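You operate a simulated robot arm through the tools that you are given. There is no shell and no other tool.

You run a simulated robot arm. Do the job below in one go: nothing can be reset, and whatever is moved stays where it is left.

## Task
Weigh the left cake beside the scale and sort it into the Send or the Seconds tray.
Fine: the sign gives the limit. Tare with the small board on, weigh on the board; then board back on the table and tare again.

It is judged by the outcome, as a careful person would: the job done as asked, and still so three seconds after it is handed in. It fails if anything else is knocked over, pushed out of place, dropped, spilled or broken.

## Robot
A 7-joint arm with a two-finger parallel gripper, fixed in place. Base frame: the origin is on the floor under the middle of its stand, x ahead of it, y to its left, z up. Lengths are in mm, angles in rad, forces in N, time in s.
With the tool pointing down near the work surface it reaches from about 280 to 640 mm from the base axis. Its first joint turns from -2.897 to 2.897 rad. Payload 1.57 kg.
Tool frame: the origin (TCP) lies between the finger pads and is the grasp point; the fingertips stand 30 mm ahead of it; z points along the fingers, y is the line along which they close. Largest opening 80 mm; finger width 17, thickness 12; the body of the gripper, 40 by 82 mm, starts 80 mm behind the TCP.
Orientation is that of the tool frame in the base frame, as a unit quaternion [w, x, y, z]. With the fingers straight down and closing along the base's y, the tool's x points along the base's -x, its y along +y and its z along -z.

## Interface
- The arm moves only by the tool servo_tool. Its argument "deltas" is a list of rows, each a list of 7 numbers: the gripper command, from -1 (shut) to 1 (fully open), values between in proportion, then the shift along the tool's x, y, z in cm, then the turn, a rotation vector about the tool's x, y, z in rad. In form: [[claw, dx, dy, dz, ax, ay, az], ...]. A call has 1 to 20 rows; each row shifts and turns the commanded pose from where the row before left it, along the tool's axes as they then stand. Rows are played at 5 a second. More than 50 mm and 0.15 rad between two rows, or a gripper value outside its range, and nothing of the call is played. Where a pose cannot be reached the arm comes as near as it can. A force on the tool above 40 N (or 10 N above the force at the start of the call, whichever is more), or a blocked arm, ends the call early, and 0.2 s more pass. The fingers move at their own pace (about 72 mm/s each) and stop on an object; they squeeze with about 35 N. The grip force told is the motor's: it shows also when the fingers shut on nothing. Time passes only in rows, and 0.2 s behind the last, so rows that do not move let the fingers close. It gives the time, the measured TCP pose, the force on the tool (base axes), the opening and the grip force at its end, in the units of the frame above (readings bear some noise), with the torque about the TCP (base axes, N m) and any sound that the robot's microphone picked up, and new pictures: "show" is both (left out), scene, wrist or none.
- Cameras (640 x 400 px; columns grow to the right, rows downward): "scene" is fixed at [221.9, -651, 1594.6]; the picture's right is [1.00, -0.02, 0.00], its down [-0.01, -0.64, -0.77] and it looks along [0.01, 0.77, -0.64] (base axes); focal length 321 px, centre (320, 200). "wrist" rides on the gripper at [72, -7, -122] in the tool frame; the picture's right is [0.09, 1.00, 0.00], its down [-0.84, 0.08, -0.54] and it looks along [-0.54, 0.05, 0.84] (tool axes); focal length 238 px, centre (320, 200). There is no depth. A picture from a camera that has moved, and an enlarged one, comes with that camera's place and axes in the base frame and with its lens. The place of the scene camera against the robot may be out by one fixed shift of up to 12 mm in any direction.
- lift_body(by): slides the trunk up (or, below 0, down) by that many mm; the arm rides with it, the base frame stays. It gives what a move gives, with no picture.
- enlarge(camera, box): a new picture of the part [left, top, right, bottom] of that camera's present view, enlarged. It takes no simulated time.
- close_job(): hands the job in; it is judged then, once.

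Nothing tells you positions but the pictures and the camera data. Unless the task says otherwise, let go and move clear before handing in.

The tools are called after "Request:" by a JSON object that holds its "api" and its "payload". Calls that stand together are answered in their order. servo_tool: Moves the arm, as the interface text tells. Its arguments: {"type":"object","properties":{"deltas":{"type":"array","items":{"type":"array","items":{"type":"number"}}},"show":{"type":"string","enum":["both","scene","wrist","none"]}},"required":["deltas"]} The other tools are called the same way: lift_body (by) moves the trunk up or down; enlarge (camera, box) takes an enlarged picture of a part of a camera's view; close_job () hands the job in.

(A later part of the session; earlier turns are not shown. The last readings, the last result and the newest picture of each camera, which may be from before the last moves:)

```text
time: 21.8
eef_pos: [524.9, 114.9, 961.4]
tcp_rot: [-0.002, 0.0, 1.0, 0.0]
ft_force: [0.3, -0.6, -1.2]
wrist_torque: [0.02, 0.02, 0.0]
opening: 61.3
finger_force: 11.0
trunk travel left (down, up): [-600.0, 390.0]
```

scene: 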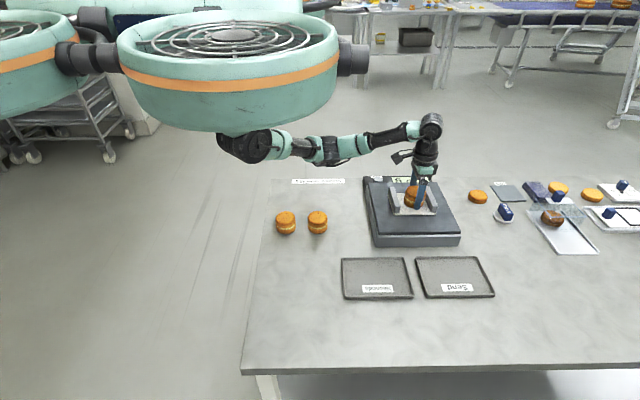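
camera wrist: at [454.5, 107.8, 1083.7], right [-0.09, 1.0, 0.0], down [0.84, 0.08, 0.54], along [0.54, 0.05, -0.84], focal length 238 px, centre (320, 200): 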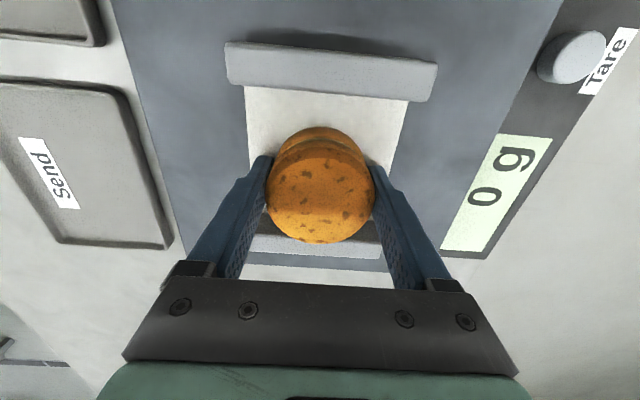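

Force is near zero, the cake just resting. Opening the fingers gently.

Request:
{"api": "servo_tool", "payload": {"deltas": [[0.5, 0, 0, 0, 0, 0, 0], [0.56, 0, 0, 0, 0, 0, 0], [0.62, 0, 0, 0, 0, 0, 0], [0.8, 0, 0, 0, 0, 0, 0], [1, 0, 0, 0, 0, 0, 0], [1, 0, 0, 0, 0, 0, 0], [1, 0, 0, 0, 0, 0, 0]], "show": "both"}}

Request:
{"api": "enlarge", "payload": {"camera": "wrist", "box": [400, 100, 600, 260]}}

Request:
{"api": "enlarge", "payload": {"camera": "scene", "box": [370, 160, 470, 230]}}

```text
time: 23.4
eef_pos: [526.3, 114.0, 962.7]
tcp_rot: [0.0, 0.0, 1.0, 0.0]
ft_force: [0.5, 0.8, 0.5]
wrist_torque: [-0.03, -0.01, 0.02]
opening: 80.1
finger_force: 0.0
trunk travel left (down, up): [-600.0, 390.0]
camera wrist: at [455.0, 108.0, 1085.1], right [-0.09, 1.0, 0.0], down [0.84, 0.08, 0.54], along [0.54, 0.05, -0.84], focal length 238 px, centre (320, 200)
```

scene: 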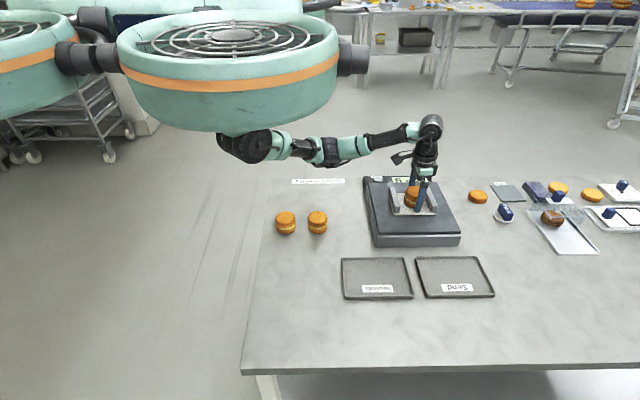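
wrist: 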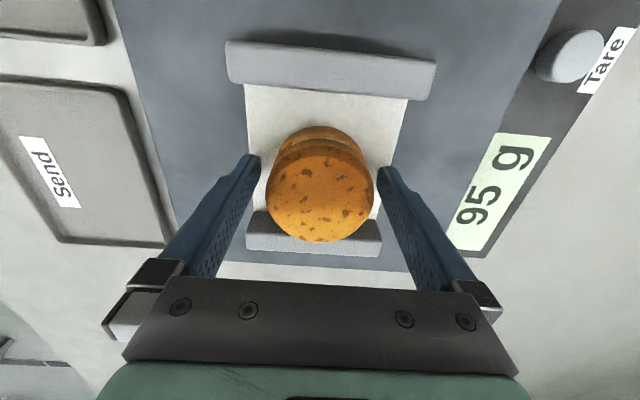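

```text
2.50 times, centred on (500, 180) of wrist
camera zoom: at [455.0, 108.0, 1085.1], right [-0.09, 1.0, 0.0], down [0.84, 0.08, 0.54], along [0.54, 0.05, -0.84], focal length 596 px, centre (-130, 250)
```

zoom: 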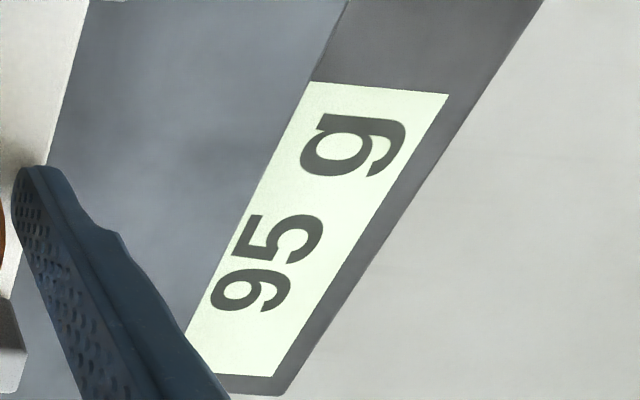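

```text
5.71 times, centred on (420, 195) of scene
camera zoom: at [221.9, -651.0, 1594.6], right [1.0, -0.02, 0.0], down [-0.01, -0.64, -0.77], along [0.01, 0.77, -0.64], focal length 1834 px, centre (-251, 229)
```

zoom: 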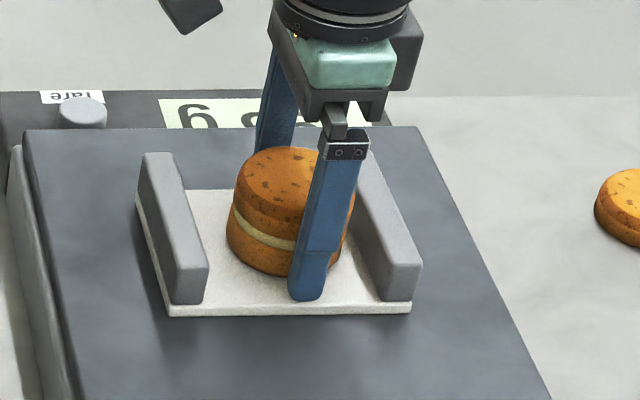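

The display shows 95 g. I'll raise the gripper clear to be sure the reading is settled and untouched.

Request:
{"api": "servo_tool", "payload": {"deltas": [[1, 0, 0, -1.5, 0, 0, 0], [1, 0, 0, -2.5, 0, 0, 0], [1, 0, 0, -2.5, 0, 0, 0], [1, 0, 0, 0, 0, 0, 0], [1, 0, 0, 0, 0, 0, 0], [1, 0, 0, 0, 0, 0, 0], [1, 0, 0, 0, 0, 0, 0], [1, 0, 0, 0, 0, 0, 0], [1, 0, 0, 0, 0, 0, 0]], "show": "both"}}

Request:
{"api": "enlarge", "payload": {"camera": "wrist", "box": [200, 20, 600, 270]}}

```text
time: 25.4
eef_pos: [526.2, 114.3, 1027.9]
tcp_rot: [0.0, 0.001, 1.0, 0.0]
ft_force: [-0.2, 0.0, 0.1]
wrist_torque: [-0.04, -0.02, -0.02]
opening: 80.1
finger_force: 0.1
trunk travel left (down, up): [-600.0, 390.0]
camera wrist: at [454.1, 107.2, 1149.7], right [-0.09, 1.0, 0.0], down [0.84, 0.08, 0.54], along [0.54, 0.05, -0.84], focal length 238 px, centre (320, 200)
```

scene: 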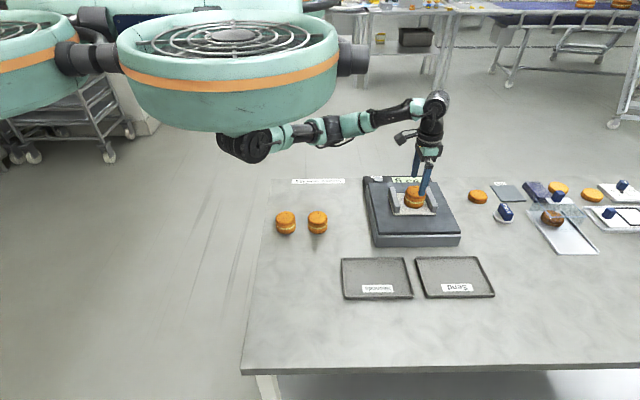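
wrist: 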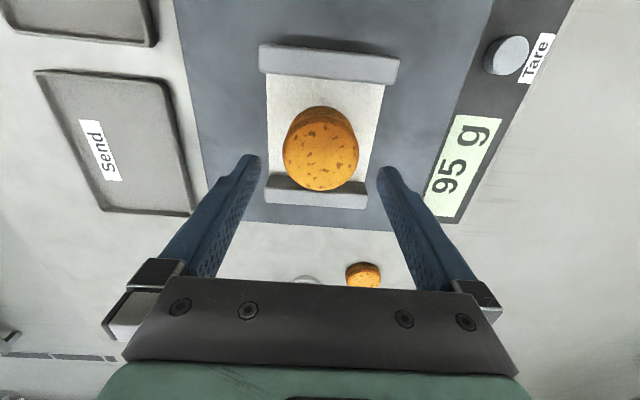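

```text
1.60 times, centred on (400, 145) of wrist
camera zoom: at [454.1, 107.2, 1149.7], right [-0.09, 1.0, 0.0], down [0.84, 0.08, 0.54], along [0.54, 0.05, -0.84], focal length 381 px, centre (192, 288)
```

zoom: 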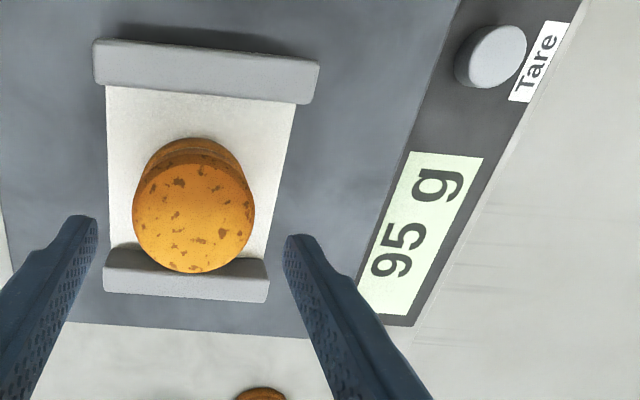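

The reading is steady at 95 g, which is not under 80 g, so this cake belongs in Send. I'll go back down, grip it again and lift it off the board.

Request:
{"api": "servo_tool", "payload": {"deltas": [[1, 0, 0, 2.5, 0, 0, 0], [1, 0, 0, 2.3, 0, 0, 0], [1, 0, 0, 1.7, 0, 0, 0], [1, 0, 0, 0, 0, 0, 0], [0.6, 0, 0, 0, 0, 0, 0], [0.5, 0, 0, 0, 0, 0, 0], [0.4, 0, 0, 0, 0, 0, 0], [0.4, 0, 0, 0, 0, 0, 0], [0.4, 0, 0, 0, 0, 0, 0]], "show": "wrist"}}

```text
time: 27.4
eef_pos: [526.6, 115.1, 963.1]
tcp_rot: [-0.001, 0.0, 1.0, 0.0]
ft_force: [0.8, 0.8, -0.2]
wrist_torque: [0.02, 0.01, 0.01]
opening: 61.6
finger_force: 10.5
trunk travel left (down, up): [-600.0, 390.0]
camera wrist: at [455.8, 107.6, 1085.2], right [-0.09, 1.0, 0.0], down [0.84, 0.08, 0.54], along [0.54, 0.05, -0.84], focal length 238 px, centre (320, 200)
```

wrist: 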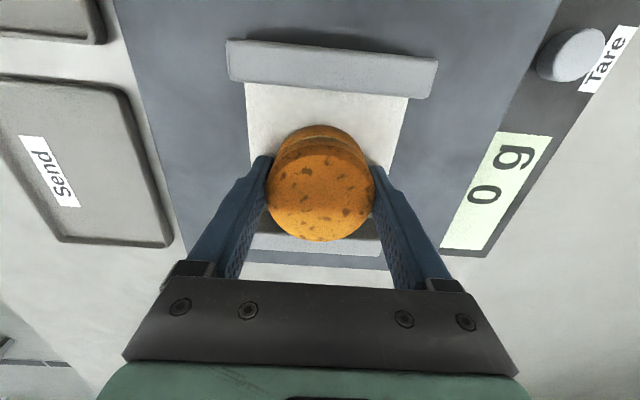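

The cake is held again. Lifting and carrying it over the Send tray, whose centre I take as about (584, -117).

Request:
{"api": "servo_tool", "payload": {"deltas": [[0.4, 0, 0, -1.2, 0, 0, 0], [0.4, 0, 0, -3, 0, 0, 0], [0.4, 0, 0, -3.5, 0, 0, 0], [0.4, 0, 0, 0, 0, 0, 0], [0.4, -0.9, -3.87, 0, 0, 0, 0], [0.4, -0.9, -3.87, 0, 0, 0, 0], [0.4, -0.9, -3.87, 0, 0, 0, 0], [0.4, -0.9, -3.87, 0, 0, 0, 0], [0.4, -0.9, -3.87, 0, 0, 0, 0], [0.4, -0.9, -3.87, 0, 0, 0, 0], [0.4, 0, 0, 0, 0, 0, 0], [0.4, 0, 0, 0, 0, 0, 0]], "show": "both"}}

Request:
{"api": "enlarge", "payload": {"camera": "scene", "box": [370, 170, 510, 310]}}

Request:
{"api": "enlarge", "payload": {"camera": "wrist", "box": [160, 40, 480, 290]}}

```text
time: 30.0
eef_pos: [579.2, -118.0, 1041.5]
tcp_rot: [0.001, 0.0, 1.0, 0.0]
ft_force: [-0.5, 0.1, -1.9]
wrist_torque: [-0.01, 0.01, -0.01]
opening: 61.8
finger_force: 11.0
trunk travel left (down, up): [-600.0, 390.0]
camera wrist: at [508.4, -124.8, 1163.5], right [-0.09, 1.0, 0.0], down [0.84, 0.08, 0.54], along [0.54, 0.05, -0.84], focal length 238 px, centre (320, 200)
```

scene: 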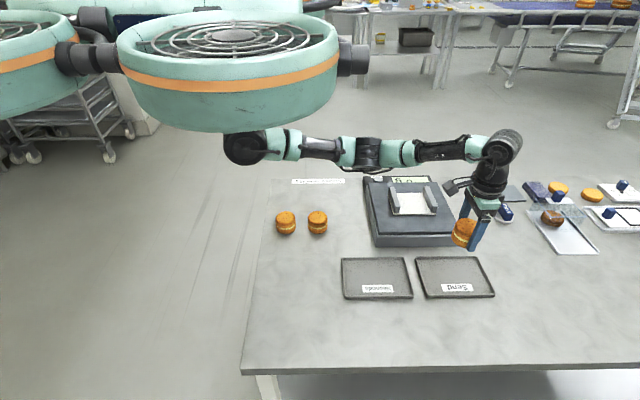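
wrist: 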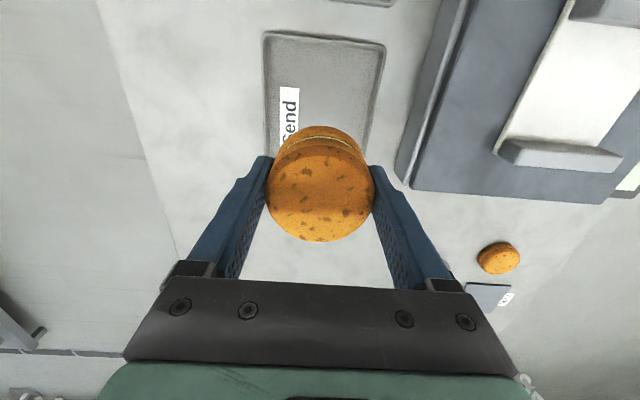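

```text
2.86 times, centred on (440, 240) of scene
camera zoom: at [221.9, -651.0, 1594.6], right [1.0, -0.02, 0.0], down [-0.01, -0.64, -0.77], along [0.01, 0.77, -0.64], focal length 917 px, centre (-23, 86)
```

zoom: 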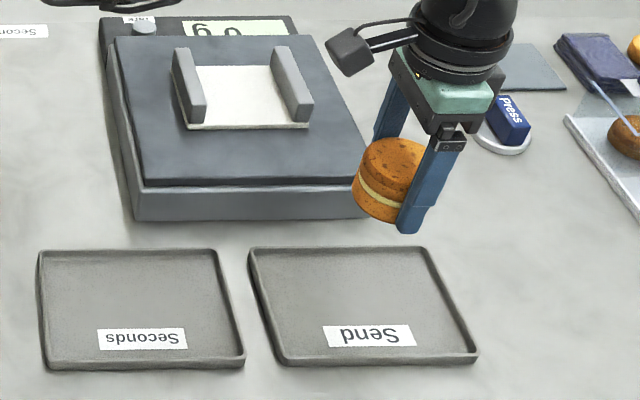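

```text
1.60 times, centred on (320, 165) of wrist
camera zoom: at [508.4, -124.8, 1163.5], right [-0.09, 1.0, 0.0], down [0.84, 0.08, 0.54], along [0.54, 0.05, -0.84], focal length 381 px, centre (320, 256)
```

zoom: 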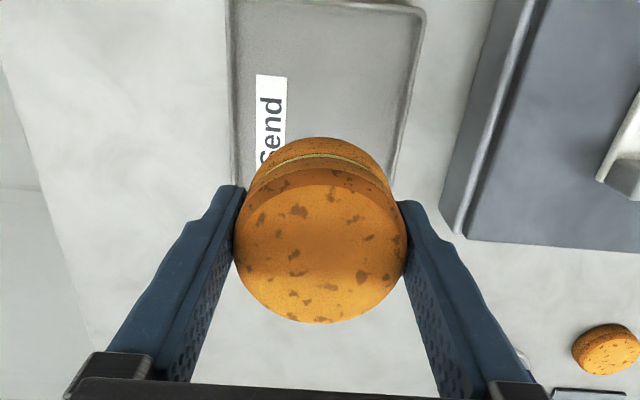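

The cake is above the Send tray, whose inside spans roughly x 505-670, y -178 to -62. I'll lower it close to the tray floor.

Request:
{"api": "servo_tool", "payload": {"deltas": [[0.4, 0, -0.25, 3, 0, 0, 0], [0.4, 0, 0, 3, 0, 0, 0], [0.4, 0, 0, 3, 0, 0, 0], [0.4, 0, 0, 2, 0, 0, 0], [0.4, 0, 0, 1, 0, 0, 0], [0.4, 0, 0, 0, 0, 0, 0], [0.4, 0, 0, 0, 0, 0, 0]], "show": "both"}}

Request:
{"api": "enlarge", "payload": {"camera": "scene", "box": [400, 220, 510, 310]}}

```text
time: 31.6
eef_pos: [579.8, -118.9, 919.7]
tcp_rot: [0.0, 0.0, 1.0, 0.0]
ft_force: [-0.3, 0.2, -1.9]
wrist_torque: [-0.01, 0.03, -0.01]
opening: 61.9
finger_force: 11.1
trunk travel left (down, up): [-600.0, 390.0]
camera wrist: at [508.1, -126.4, 1041.5], right [-0.09, 1.0, 0.0], down [0.84, 0.08, 0.54], along [0.54, 0.05, -0.84], focal length 238 px, centre (320, 200)
```

scene: 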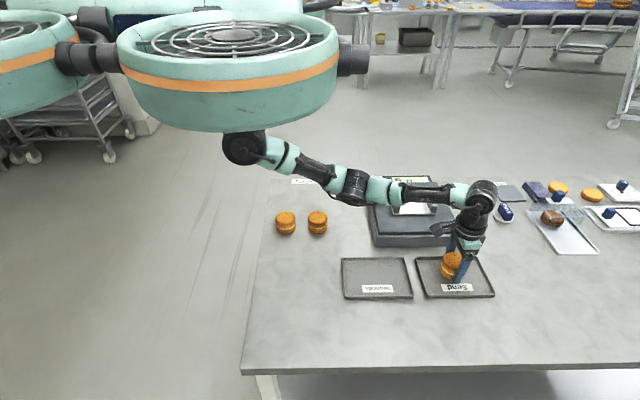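
wrist: 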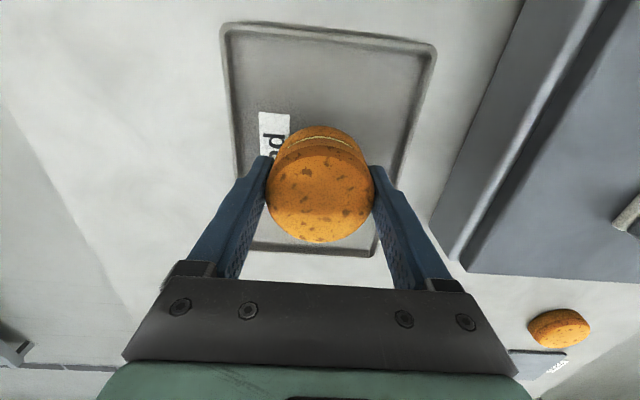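

```text
4.44 times, centred on (455, 265) of scene
camera zoom: at [221.9, -651.0, 1594.6], right [1.0, -0.02, 0.0], down [-0.01, -0.64, -0.77], along [0.01, 0.77, -0.64], focal length 1427 px, centre (-280, -89)
```

zoom: 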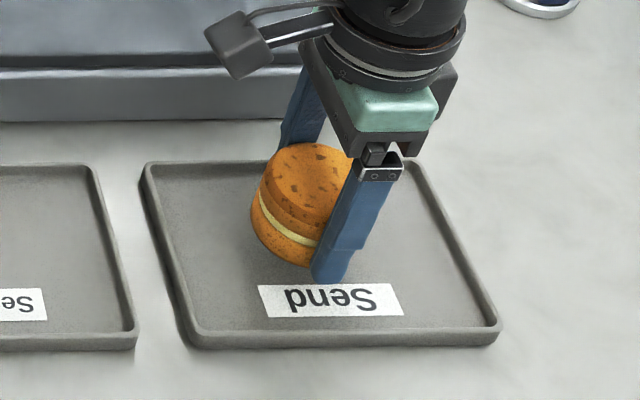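

Centred inside the tray with room for the fingers. Continuing down gently.

Request:
{"api": "servo_tool", "payload": {"deltas": [[0.4, 0, 0, 0.5, 0, 0, 0], [0.4, 0, 0, 0.4, 0, 0, 0], [0.4, 0, 0, 0.3, 0, 0, 0], [0.4, 0, 0, 0, 0, 0, 0]], "show": "scene"}}

Request:
{"api": "enlarge", "payload": {"camera": "scene", "box": [400, 220, 510, 310]}}

```text
time: 32.6
eef_pos: [580.3, -120.2, 908.5]
tcp_rot: [0.0, 0.0, 1.0, 0.0]
ft_force: [0.2, 0.8, -0.8]
wrist_torque: [0.01, -0.01, 0.03]
opening: 61.7
finger_force: 11.3
trunk travel left (down, up): [-600.0, 390.0]
```

scene: 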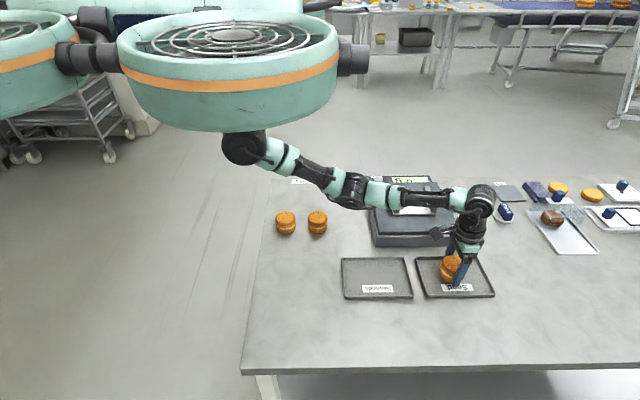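

```text
4.44 times, centred on (455, 265) of scene
camera zoom: at [221.9, -651.0, 1594.6], right [1.0, -0.02, 0.0], down [-0.01, -0.64, -0.77], along [0.01, 0.77, -0.64], focal length 1427 px, centre (-280, -89)
```

zoom: 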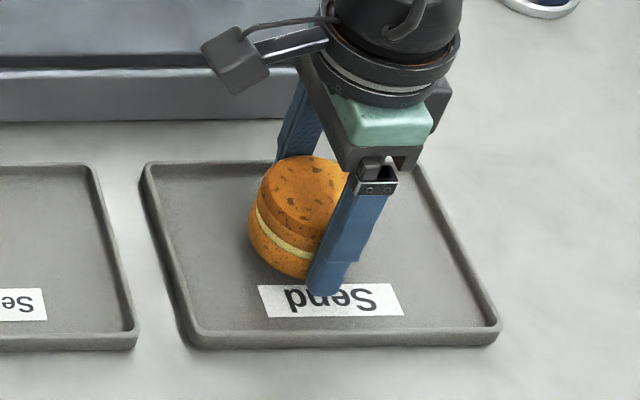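

Request:
{"api": "servo_tool", "payload": {"deltas": [[0.4, 0, 0, 0.2, 0, 0, 0], [0.4, 0, 0, 0.2, 0, 0, 0], [0.4, 0, 0, 0, 0, 0, 0]], "show": "none"}}

```text
time: 33.4
eef_pos: [581.0, -119.0, 903.9]
tcp_rot: [0.0, -0.001, 1.0, 0.0]
ft_force: [-0.6, -0.4, -1.3]
wrist_torque: [0.01, -0.01, 0.01]
opening: 61.6
finger_force: 11.1
trunk travel left (down, up): [-600.0, 390.0]
```

No contact at z 904 yet; stepping down by 1.5 mm.

Request:
{"api": "servo_tool", "payload": {"deltas": [[0.4, 0, 0, 0.15, 0, 0, 0], [0.4, 0, 0, 0.15, 0, 0, 0], [0.4, 0, 0, 0, 0, 0, 0]], "show": "none"}}

```text
time: 34.2
eef_pos: [579.8, -120.6, 901.6]
tcp_rot: [0.001, 0.001, 1.0, 0.0]
ft_force: [-1.0, -0.4, -0.3]
wrist_torque: [0.0, -0.01, 0.01]
opening: 61.5
finger_force: 10.7
trunk travel left (down, up): [-600.0, 390.0]
```

Request:
{"api": "servo_tool", "payload": {"deltas": [[0.4, 0, 0, 0.12, 0, 0, 0], [0.4, 0, 0, 0.12, 0, 0, 0], [0.4, 0, 0, 0, 0, 0, 0]], "show": "scene"}}

Request:
{"api": "enlarge", "payload": {"camera": "scene", "box": [410, 235, 500, 305]}}

```text
time: 35.0
eef_pos: [580.0, -120.0, 898.4]
tcp_rot: [-0.001, 0.0, 1.0, -0.001]
ft_force: [0.3, -0.3, -0.5]
wrist_torque: [-0.01, -0.04, -0.01]
opening: 61.6
finger_force: 11.0
trunk travel left (down, up): [-600.0, 390.0]
```

scene: 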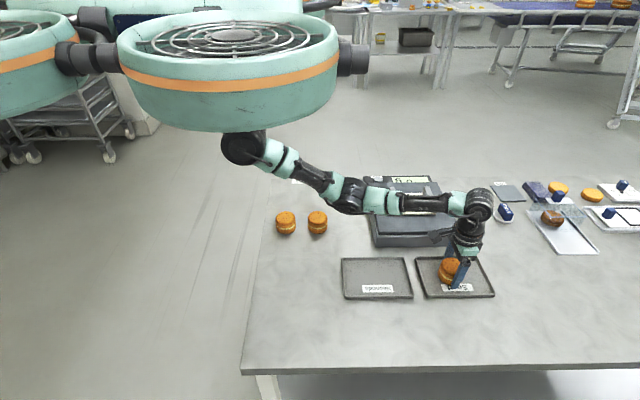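

```text
5.71 times, centred on (455, 270) of scene
camera zoom: at [221.9, -651.0, 1594.6], right [1.0, -0.02, 0.0], down [-0.01, -0.64, -0.77], along [0.01, 0.77, -0.64], focal length 1834 px, centre (-451, -200)
```

zoom: 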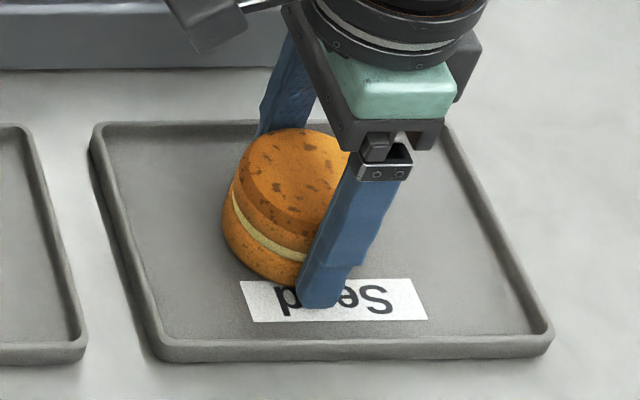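

Request:
{"api": "servo_tool", "payload": {"deltas": [[0.4, 0, 0, 0.12, 0, 0, 0], [0.4, 0, 0, 0.12, 0, 0, 0], [0.4, 0, 0, 0, 0, 0, 0]], "show": "none"}}

```text
time: 35.8
eef_pos: [579.8, -121.6, 897.7]
tcp_rot: [0.002, 0.001, 1.0, 0.0]
ft_force: [2.0, 1.5, 9.2]
wrist_torque: [0.06, 0.14, -0.07]
opening: 61.7
finger_force: 11.4
trunk travel left (down, up): [-600.0, 390.0]
```

The cake has touched the tray floor (9 N). Relieving the pressure and then opening only partway, so the fingers stay off the rims.

Request:
{"api": "servo_tool", "payload": {"deltas": [[0.4, 0, 0, -0.12, 0, 0, 0], [0.4, 0, 0, 0, 0, 0, 0]], "show": "none"}}

```text
time: 36.4
eef_pos: [579.7, -121.0, 897.0]
tcp_rot: [0.001, 0.0, 1.0, 0.0]
ft_force: [3.0, 1.3, 6.9]
wrist_torque: [0.07, -0.23, 0.01]
opening: 61.7
finger_force: 11.3
trunk travel left (down, up): [-600.0, 390.0]
```

Request:
{"api": "servo_tool", "payload": {"deltas": [[0.4, 0, 0, -0.1, 0, 0, 0], [0.4, 0, 0, 0, 0, 0, 0]], "show": "none"}}

```text
time: 37.0
eef_pos: [579.2, -120.3, 897.2]
tcp_rot: [-0.001, 0.001, 1.0, 0.001]
ft_force: [1.1, 0.3, 2.7]
wrist_torque: [-0.01, -0.14, 0.04]
opening: 61.6
finger_force: 11.1
trunk travel left (down, up): [-600.0, 390.0]
```

Request:
{"api": "servo_tool", "payload": {"deltas": [[0.4, 0, 0, -0.04, 0, 0, 0], [0.5, 0, 0, 0, 0, 0, 0], [0.56, 0, 0, 0, 0, 0, 0], [0.62, 0, 0, 0, 0, 0, 0], [0.72, 0, 0, 0, 0, 0, 0], [0.72, 0, 0, 0, 0, 0, 0], [0.72, 0, 0, 0, 0, 0, 0]], "show": "both"}}

Request:
{"api": "enlarge", "payload": {"camera": "scene", "box": [410, 235, 500, 305]}}

```text
time: 38.6
eef_pos: [578.9, -121.3, 898.3]
tcp_rot: [0.0, -0.001, 1.0, -0.001]
ft_force: [-0.1, -0.2, -0.3]
wrist_torque: [-0.01, 0.04, 0.02]
opening: 68.8
finger_force: 0.1
trunk travel left (down, up): [-600.0, 390.0]
camera wrist: at [508.5, -127.1, 1020.8], right [-0.09, 1.0, 0.0], down [0.84, 0.08, 0.54], along [0.54, 0.05, -0.84], focal length 238 px, centre (320, 200)
```

scene: 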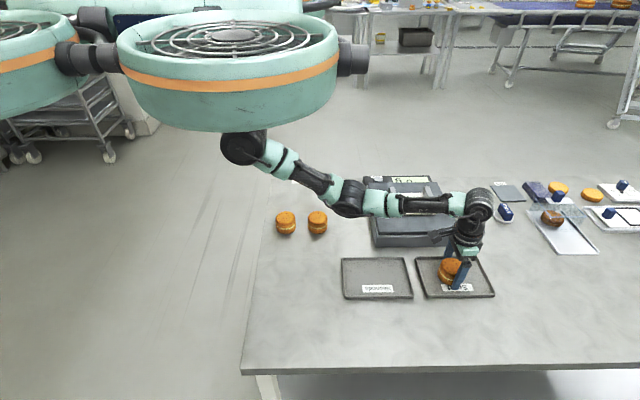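
wrist: 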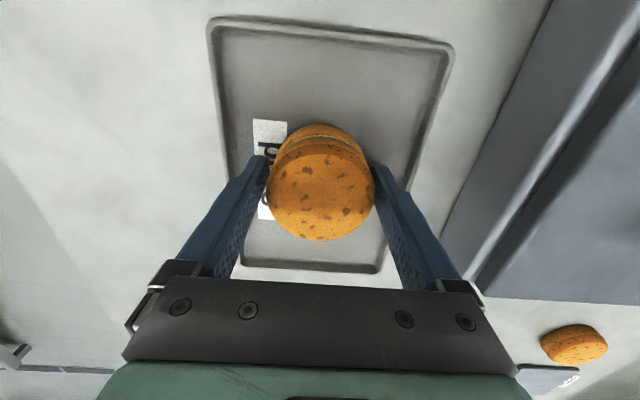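

```text
5.71 times, centred on (455, 270) of scene
camera zoom: at [221.9, -651.0, 1594.6], right [1.0, -0.02, 0.0], down [-0.01, -0.64, -0.77], along [0.01, 0.77, -0.64], focal length 1834 px, centre (-451, -200)
```

zoom: 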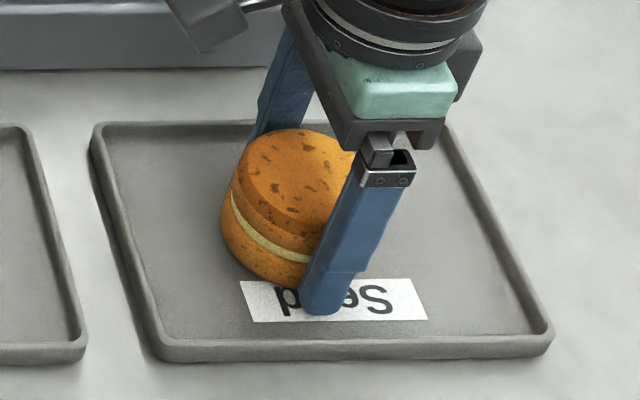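

The cake now rests in the Send tray, released. I'll rise straight up, then turn the tool a quarter turn so the fingers can close across a rail of the board.

Request:
{"api": "servo_tool", "payload": {"deltas": [[0.72, 0, 0, -1.5, 0, 0, 0], [0.72, 0, 0, -2.5, 0, 0, 0], [0.72, 0, 0, -3.5, 0, 0, 0], [0.72, 0, 0, -3.5, 0, 0, 0], [0.72, 0, 0, -3.2, 0, 0, 0], [0.72, 0, 0, 0, 0, 0, 0]], "show": "both"}}

Request:
{"api": "enlarge", "payload": {"camera": "scene", "box": [370, 170, 510, 310]}}

```text
time: 40.0
eef_pos: [579.4, -120.8, 1043.0]
tcp_rot: [0.0, 0.0, 1.0, 0.001]
ft_force: [0.6, 0.4, 0.0]
wrist_torque: [0.01, -0.02, -0.06]
opening: 69.0
finger_force: 0.0
trunk travel left (down, up): [-600.0, 390.0]
camera wrist: at [508.7, -127.8, 1164.7], right [-0.09, 1.0, 0.0], down [0.84, 0.08, 0.54], along [0.54, 0.05, -0.84], focal length 238 px, centre (320, 200)
```

scene: 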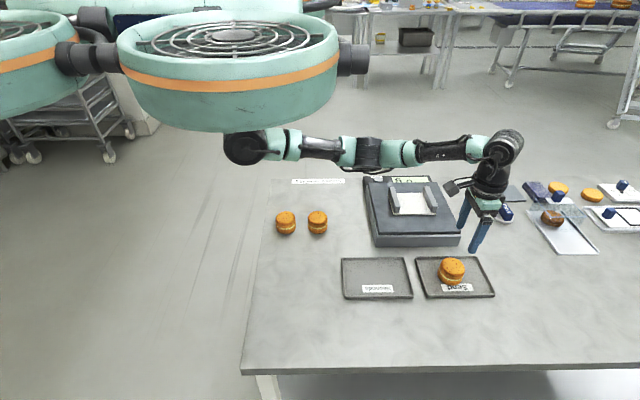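
wrist: 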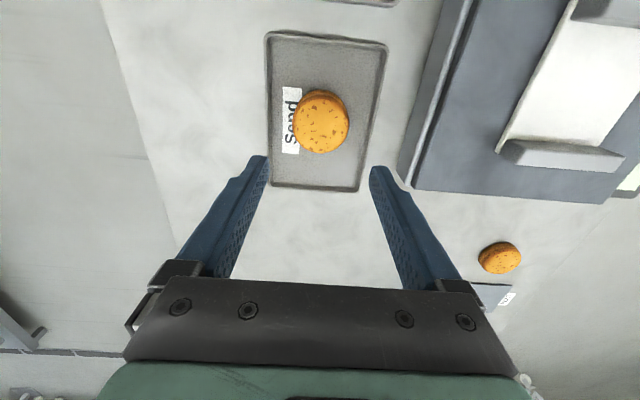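

```text
2.86 times, centred on (440, 240) of scene
camera zoom: at [221.9, -651.0, 1594.6], right [1.0, -0.02, 0.0], down [-0.01, -0.64, -0.77], along [0.01, 0.77, -0.64], focal length 917 px, centre (-23, 86)
```

zoom: 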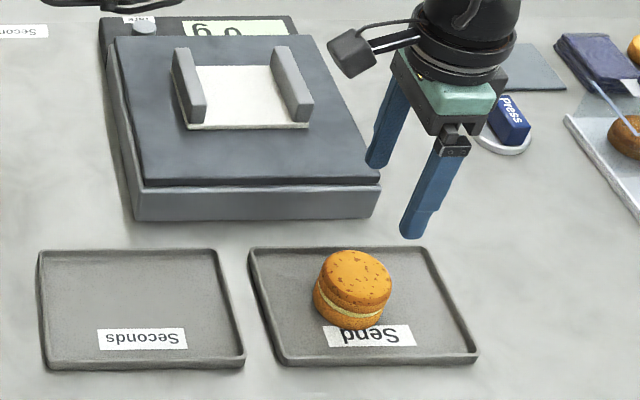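

The cake sits well inside the Send tray. Now rotating the tool a quarter turn in place, at height.

Request:
{"api": "servo_tool", "payload": {"deltas": [[0.72, 0, 0, 0, 0, 0, 0.1428], [0.72, 0, 0, 0, 0, 0, 0.1428], [0.72, 0, 0, 0, 0, 0, 0.1428], [0.72, 0, 0, 0, 0, 0, 0.1428], [0.72, 0, 0, 0, 0, 0, 0.1428], [0.72, 0, 0, 0, 0, 0, 0.1428], [0.72, 0, 0, 0, 0, 0, 0.1428], [0.72, 0, 0, 0, 0, 0, 0.1428], [0.72, 0, 0, 0, 0, 0, 0.1428], [0.72, 0, 0, 0, 0, 0, 0.1428], [0.72, 0, 0, 0, 0, 0, 0.1428], [0.72, 0, 0, 0, 0, 0, 0], [0.72, 0, 0, 0, 0, 0, 0]], "show": "both"}}

```text
time: 42.8
eef_pos: [579.7, -122.0, 1041.6]
tcp_rot: [0.0, 0.708, 0.706, 0.001]
ft_force: [-0.4, 0.4, -0.1]
wrist_torque: [-0.03, 0.0, -0.02]
opening: 68.8
finger_force: 0.2
trunk travel left (down, up): [-600.0, 390.0]
camera wrist: at [573.7, -48.5, 1162.8], right [1.0, 0.09, 0.0], down [0.08, -0.84, 0.54], along [0.05, -0.54, -0.84], focal length 238 px, centre (320, 200)
```

scene: 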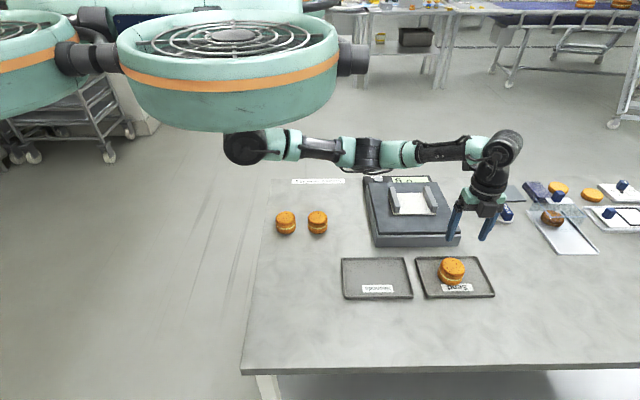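
wrist: 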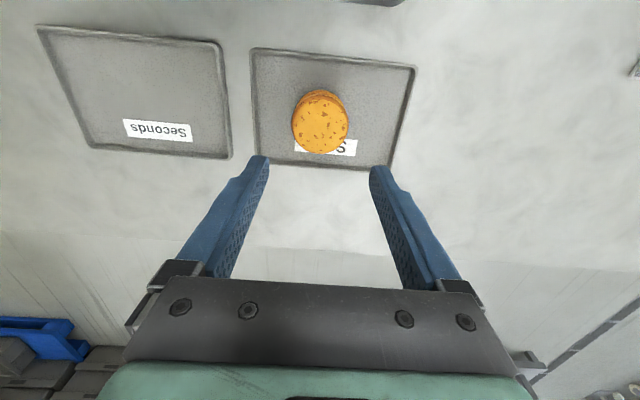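

The turn worked: tool y now lies along base x. Moving over the near rail of the board at about (468, 115).

Request:
{"api": "servo_tool", "payload": {"deltas": [[0.72, 3.9, -1.86, 0, 0, 0, 0], [0.72, 3.9, -1.86, 0, 0, 0, 0], [0.72, 3.9, -1.86, 0, 0, 0, 0], [0.72, 3.9, -1.86, 0, 0, 0, 0], [0.3, 3.9, -1.86, 0, 0, 0, 0], [0, 3.9, -1.86, 0, 0, 0, 0], [0, 0, 0, 0, 0, 0, 0], [0, 0, 0, 0, 0, 0, 0]], "show": "both"}}

Request:
{"api": "enlarge", "payload": {"camera": "wrist", "box": [220, 60, 500, 280]}}

Request:
{"api": "enlarge", "payload": {"camera": "scene", "box": [360, 150, 480, 250]}}

```text
time: 44.6
eef_pos: [468.8, 113.7, 1038.9]
tcp_rot: [0.0, 0.707, 0.707, 0.0]
ft_force: [0.5, 0.2, 0.2]
wrist_torque: [0.0, 0.03, 0.01]
opening: 40.1
finger_force: 0.1
trunk travel left (down, up): [-600.0, 390.0]
camera wrist: at [462.6, 185.5, 1161.7], right [1.0, 0.09, 0.0], down [0.08, -0.84, 0.54], along [0.05, -0.54, -0.84], focal length 238 px, centre (320, 200)
```

scene: 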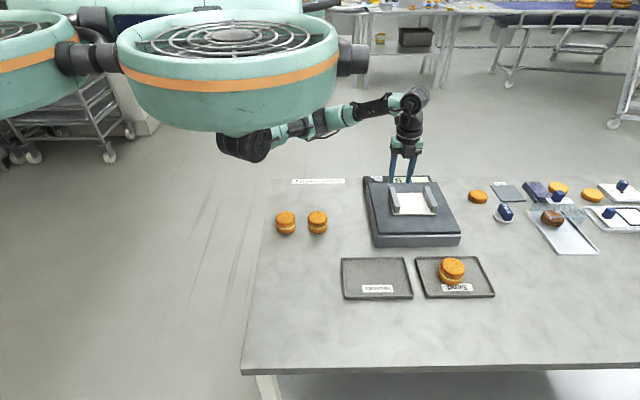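
wrist: 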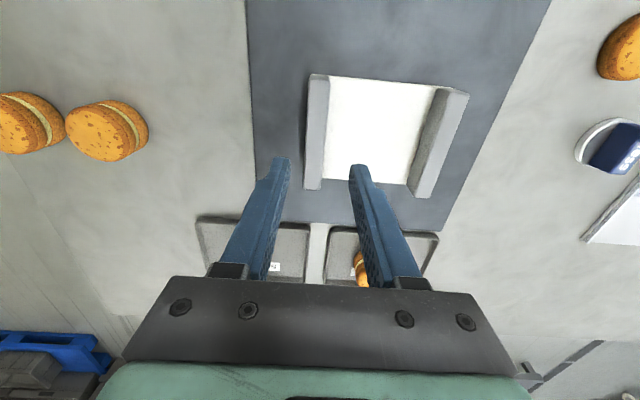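

```text
1.82 times, centred on (360, 170) of wrist
camera zoom: at [462.6, 185.5, 1161.7], right [1.0, 0.09, 0.0], down [0.08, -0.84, 0.54], along [0.05, -0.54, -0.84], focal length 433 px, centre (247, 254)
```

zoom: 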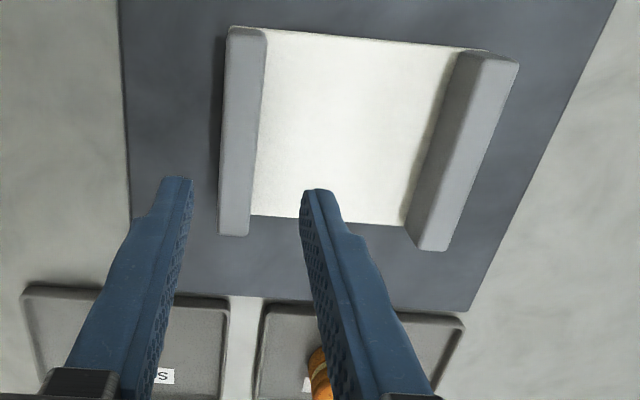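

```text
4.00 times, centred on (420, 200) of scene
camera zoom: at [221.9, -651.0, 1594.6], right [1.0, -0.02, 0.0], down [-0.01, -0.64, -0.77], along [0.01, 0.77, -0.64], focal length 1284 px, centre (-80, 200)
```

zoom: 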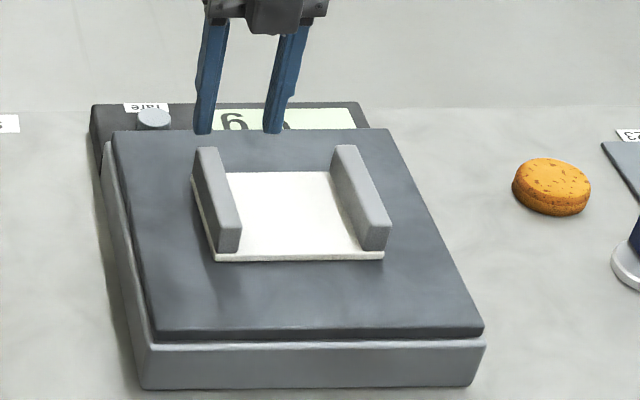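

The near rail is at x about 466, y 63 to 165, top z 951. I'll lower so the open fingers straddle it at its middle.

Request:
{"api": "servo_tool", "payload": {"deltas": [[0, 0, -0.2, 3, 0, 0, 0], [0, 0, 0, 2.5, 0, 0, 0], [0, 0, 0, 0, 0, 0, 0], [0, 0, 0, 0, 0, 0, 0]], "show": "both"}}

Request:
{"api": "enlarge", "payload": {"camera": "scene", "box": [370, 160, 450, 230]}}

Request:
{"api": "enlarge", "payload": {"camera": "wrist", "box": [220, 60, 500, 280]}}

```text
time: 45.6
eef_pos: [466.5, 113.7, 985.2]
tcp_rot: [0.0, 0.707, 0.707, 0.0]
ft_force: [0.8, 0.3, -0.6]
wrist_torque: [-0.01, -0.01, -0.01]
opening: 39.9
finger_force: 0.1
trunk travel left (down, up): [-600.0, 390.0]
camera wrist: at [460.5, 185.4, 1107.6], right [1.0, 0.09, 0.0], down [0.08, -0.84, 0.54], along [0.05, -0.54, -0.84], focal length 238 px, centre (320, 200)
```

scene: 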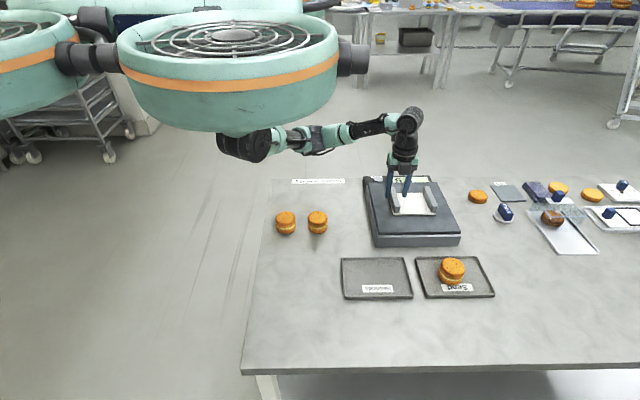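
wrist: 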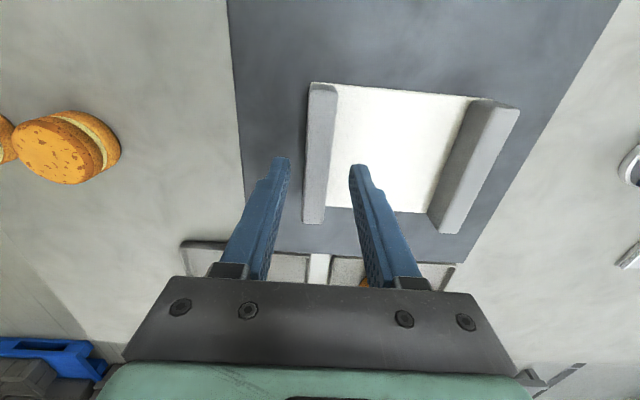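

```text
5.71 times, centred on (410, 195) of scene
camera zoom: at [221.9, -651.0, 1594.6], right [1.0, -0.02, 0.0], down [-0.01, -0.64, -0.77], along [0.01, 0.77, -0.64], focal length 1834 px, centre (-194, 229)
```

zoom: 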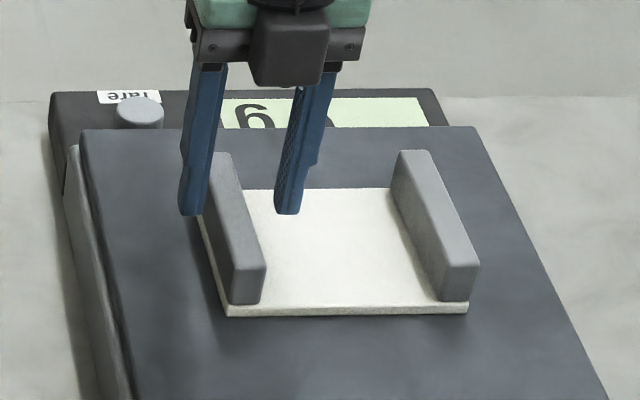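

```text
1.82 times, centred on (360, 170) of wrist
camera zoom: at [460.5, 185.4, 1107.6], right [1.0, 0.09, 0.0], down [0.08, -0.84, 0.54], along [0.05, -0.54, -0.84], focal length 433 px, centre (247, 254)
```

zoom: 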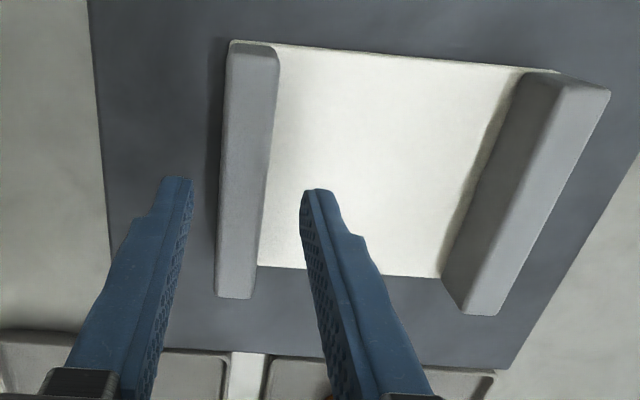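

The rail runs centrally between the fingertips. Lowering the last 25 mm.

Request:
{"api": "servo_tool", "payload": {"deltas": [[0, 0, 0, 1.2, 0, 0, 0], [0, 0, 0, 0.8, 0, 0, 0], [0, 0, 0, 0.5, 0, 0, 0], [0, 0, 0, 0, 0, 0, 0]], "show": "scene"}}

Request:
{"api": "enlarge", "payload": {"camera": "scene", "box": [370, 160, 450, 230]}}

Request:
{"api": "enlarge", "payload": {"camera": "wrist", "box": [220, 60, 500, 280]}}

```text
time: 46.6
eef_pos: [466.2, 114.0, 961.4]
tcp_rot: [0.0, 0.707, 0.707, -0.001]
ft_force: [0.6, 0.0, 0.6]
wrist_torque: [0.01, -0.02, 0.03]
opening: 40.0
finger_force: 0.1
trunk travel left (down, up): [-600.0, 390.0]
```

scene: 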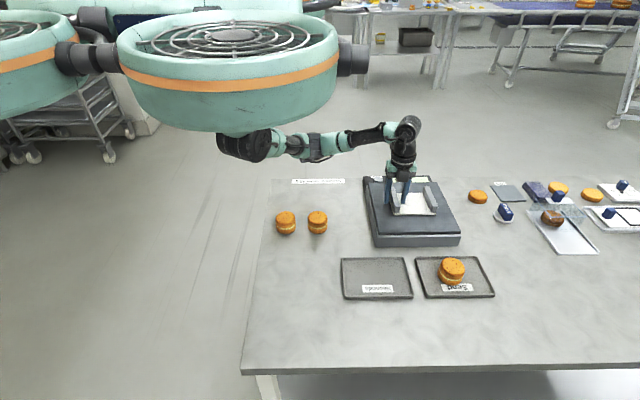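

```text
5.71 times, centred on (410, 195) of scene
camera zoom: at [221.9, -651.0, 1594.6], right [1.0, -0.02, 0.0], down [-0.01, -0.64, -0.77], along [0.01, 0.77, -0.64], focal length 1834 px, centre (-194, 229)
```

zoom: 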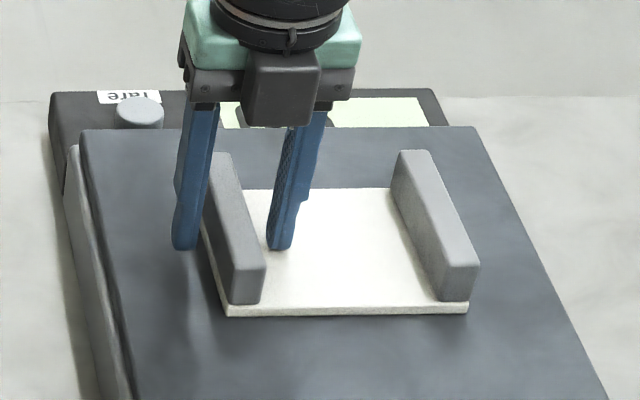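

```text
1.82 times, centred on (360, 170) of wrist
camera zoom: at [460.2, 185.4, 1083.4], right [1.0, 0.09, 0.0], down [0.08, -0.84, 0.54], along [0.05, -0.54, -0.84], focal length 433 px, centre (247, 254)
```

zoom: 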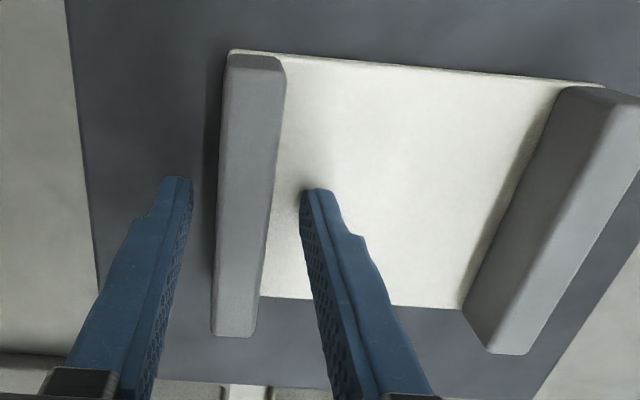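

The fingers straddle the rail with tips just above the board's surface. Closing on the rail.

Request:
{"api": "servo_tool", "payload": {"deltas": [[-0.3, 0, 0, 0, 0, 0, 0], [-0.5, 0, 0, 0, 0, 0, 0], [-0.65, 0, 0, 0, 0, 0, 0], [-0.8, 0, 0, 0, 0, 0, 0], [-0.95, 0, 0, 0, 0, 0, 0], [-0.95, 0, 0, 0, 0, 0, 0], [-0.95, 0, 0, 0, 0, 0, 0]], "show": "both"}}

Request:
{"api": "enlarge", "payload": {"camera": "scene", "box": [370, 160, 450, 230]}}

```text
time: 48.2
eef_pos: [466.4, 114.6, 961.8]
tcp_rot: [0.001, 0.707, 0.707, 0.0]
ft_force: [0.1, -0.5, 0.0]
wrist_torque: [0.01, -0.03, 0.0]
opening: 16.7
finger_force: 32.2
trunk travel left (down, up): [-600.0, 390.0]
camera wrist: at [460.2, 185.4, 1083.4], right [1.0, 0.09, 0.0], down [0.08, -0.84, 0.54], along [0.05, -0.54, -0.84], focal length 238 px, centre (320, 200)
```

scene: 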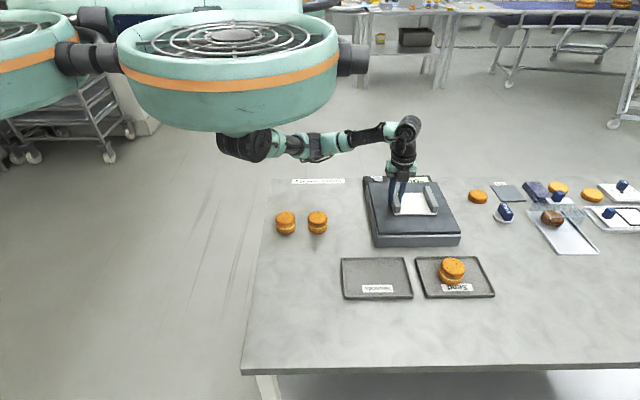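
wrist: 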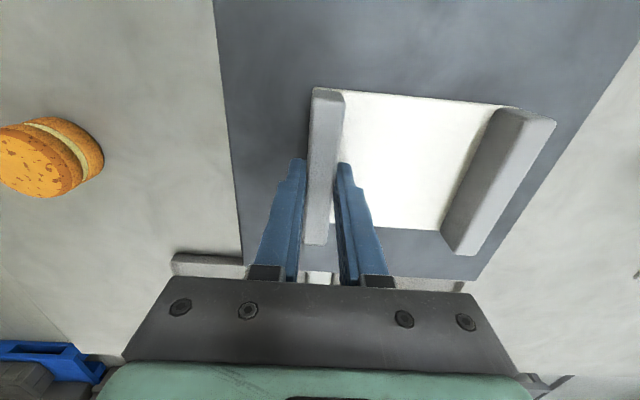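

```text
5.71 times, centred on (410, 195) of scene
camera zoom: at [221.9, -651.0, 1594.6], right [1.0, -0.02, 0.0], down [-0.01, -0.64, -0.77], along [0.01, 0.77, -0.64], focal length 1834 px, centre (-194, 229)
```

zoom: 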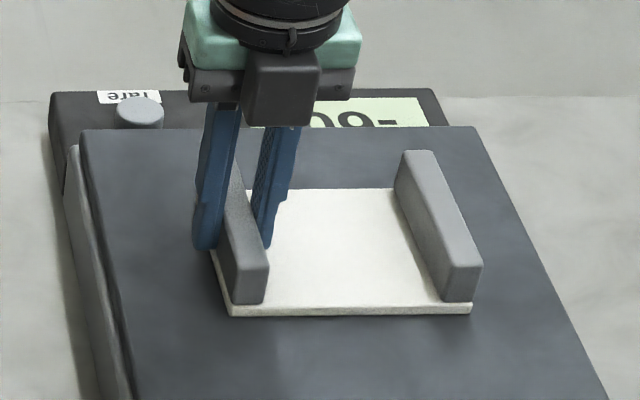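

The rail is gripped firmly (16.7 mm, 32 N), and the scale shows -60 as the board's weight comes off. Lifting slowly.

Request:
{"api": "servo_tool", "payload": {"deltas": [[-0.95, 0, 0, -0.4, 0, 0, 0], [-0.95, 0, 0, -0.6, 0, 0, 0], [-0.95, 0, 0, -1, 0, 0, 0], [-0.95, 0, 0, -1.5, 0, 0, 0], [-0.95, 0, 0, -1.5, 0, 0, 0], [-0.95, 0, 0, 0, 0, 0, 0]], "show": "both"}}

Request:
{"api": "enlarge", "payload": {"camera": "scene", "box": [360, 140, 460, 230]}}

```text
time: 49.6
eef_pos: [465.3, 112.8, 1011.9]
tcp_rot: [0.0, 0.707, 0.707, 0.001]
ft_force: [0.3, -0.2, -0.3]
wrist_torque: [0.01, 0.04, 0.01]
opening: 17.1
finger_force: 32.2
trunk travel left (down, up): [-600.0, 390.0]
camera wrist: at [460.2, 186.1, 1133.0], right [1.0, 0.09, 0.0], down [0.08, -0.84, 0.54], along [0.05, -0.54, -0.84], focal length 238 px, centre (320, 200)
```

scene: 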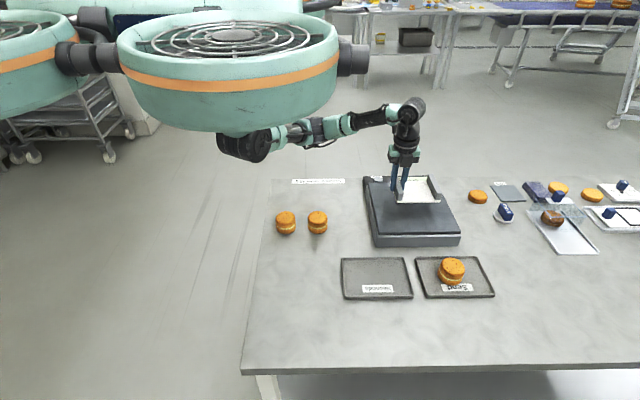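
wrist: 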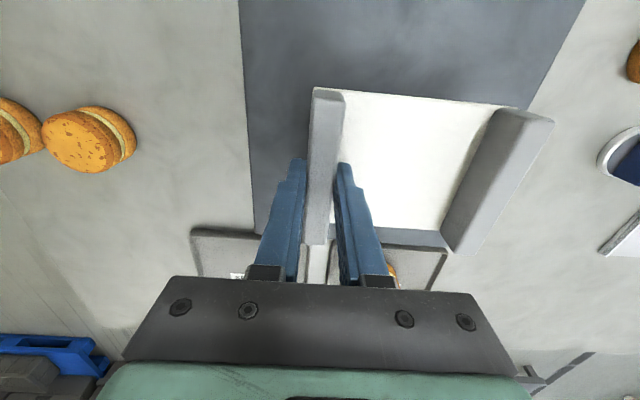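

```text
4.44 times, centred on (410, 185) of scene
camera zoom: at [221.9, -651.0, 1594.6], right [1.0, -0.02, 0.0], down [-0.01, -0.64, -0.77], along [0.01, 0.77, -0.64], focal length 1427 px, centre (-80, 267)
```

zoom: 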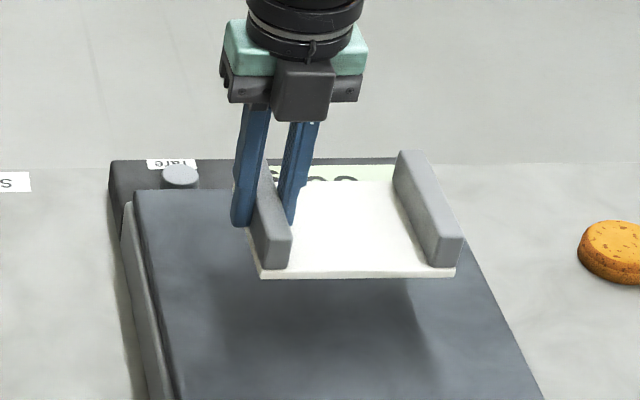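

The board hangs level. I'll carry it to the clear patch of table left of the scale, to a board centre of about (298, 212), away from the cakes and sign.

Request:
{"api": "servo_tool", "payload": {"deltas": [[-0.95, 0.7, -1.6, 0, 0, 0, 0], [-0.95, 1.4, -3.2, 0, 0, 0, 0], [-0.95, 1.5, -3.5, 0, 0, 0, 0], [-0.95, 1.5, -3.5, 0, 0, 0, 0], [-0.95, 1.5, -3.5, 0, 0, 0, 0], [-0.95, 1.5, -3.5, 0, 0, 0, 0], [-0.95, 1.0, -2.3, 0, 0, 0, 0], [-0.95, 0.6, -1.3, 0, 0, 0, 0], [-0.95, 0, 0, 0, 0, 0, 0], [-0.95, 0, 0, 0, 0, 0, 0]], "show": "both"}}

Request:
{"api": "enlarge", "payload": {"camera": "scene", "box": [260, 130, 400, 250]}}

```text
time: 51.8
eef_pos: [238.9, 211.1, 1011.2]
tcp_rot: [0.0, 0.707, 0.707, 0.0]
ft_force: [-0.5, -0.2, -0.3]
wrist_torque: [-0.01, 0.01, 0.0]
opening: 16.9
finger_force: 32.2
trunk travel left (down, up): [-600.0, 390.0]
camera wrist: at [234.1, 282.4, 1132.9], right [1.0, 0.09, 0.0], down [0.08, -0.84, 0.54], along [0.05, -0.54, -0.84], focal length 238 px, centre (320, 200)
```

scene: 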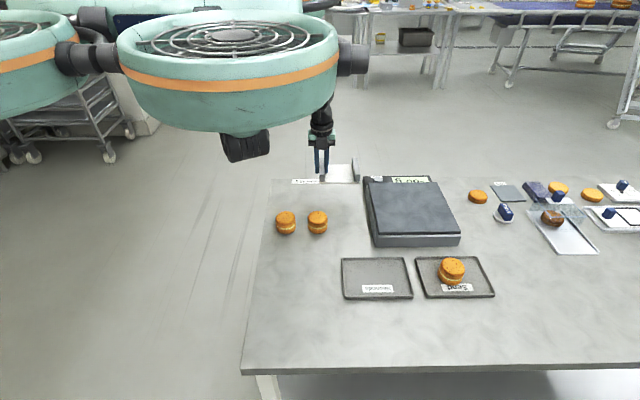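
wrist: 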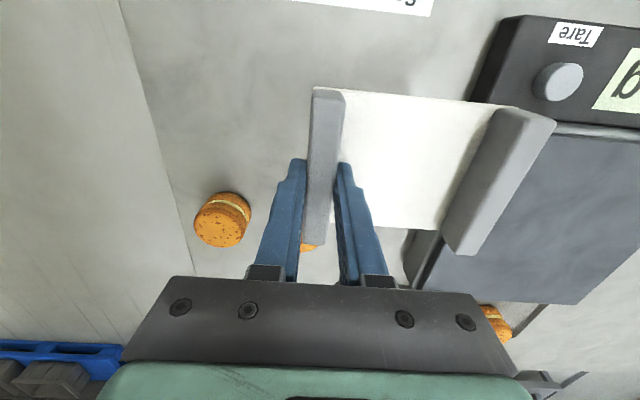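

```text
3.33 times, centred on (330, 190) of scene
camera zoom: at [221.9, -651.0, 1594.6], right [1.0, -0.02, 0.0], down [-0.01, -0.64, -0.77], along [0.01, 0.77, -0.64], focal length 1070 px, centre (287, 233)
```

zoom: 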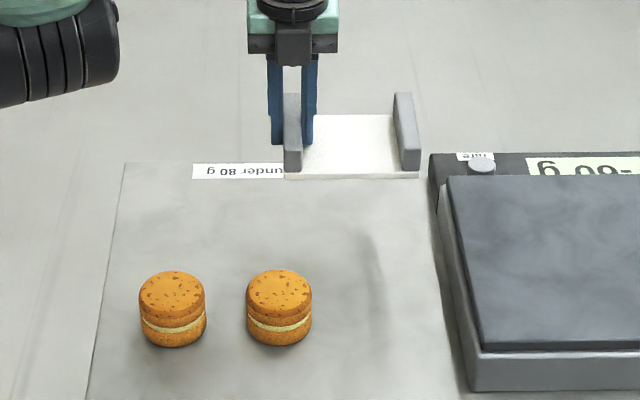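

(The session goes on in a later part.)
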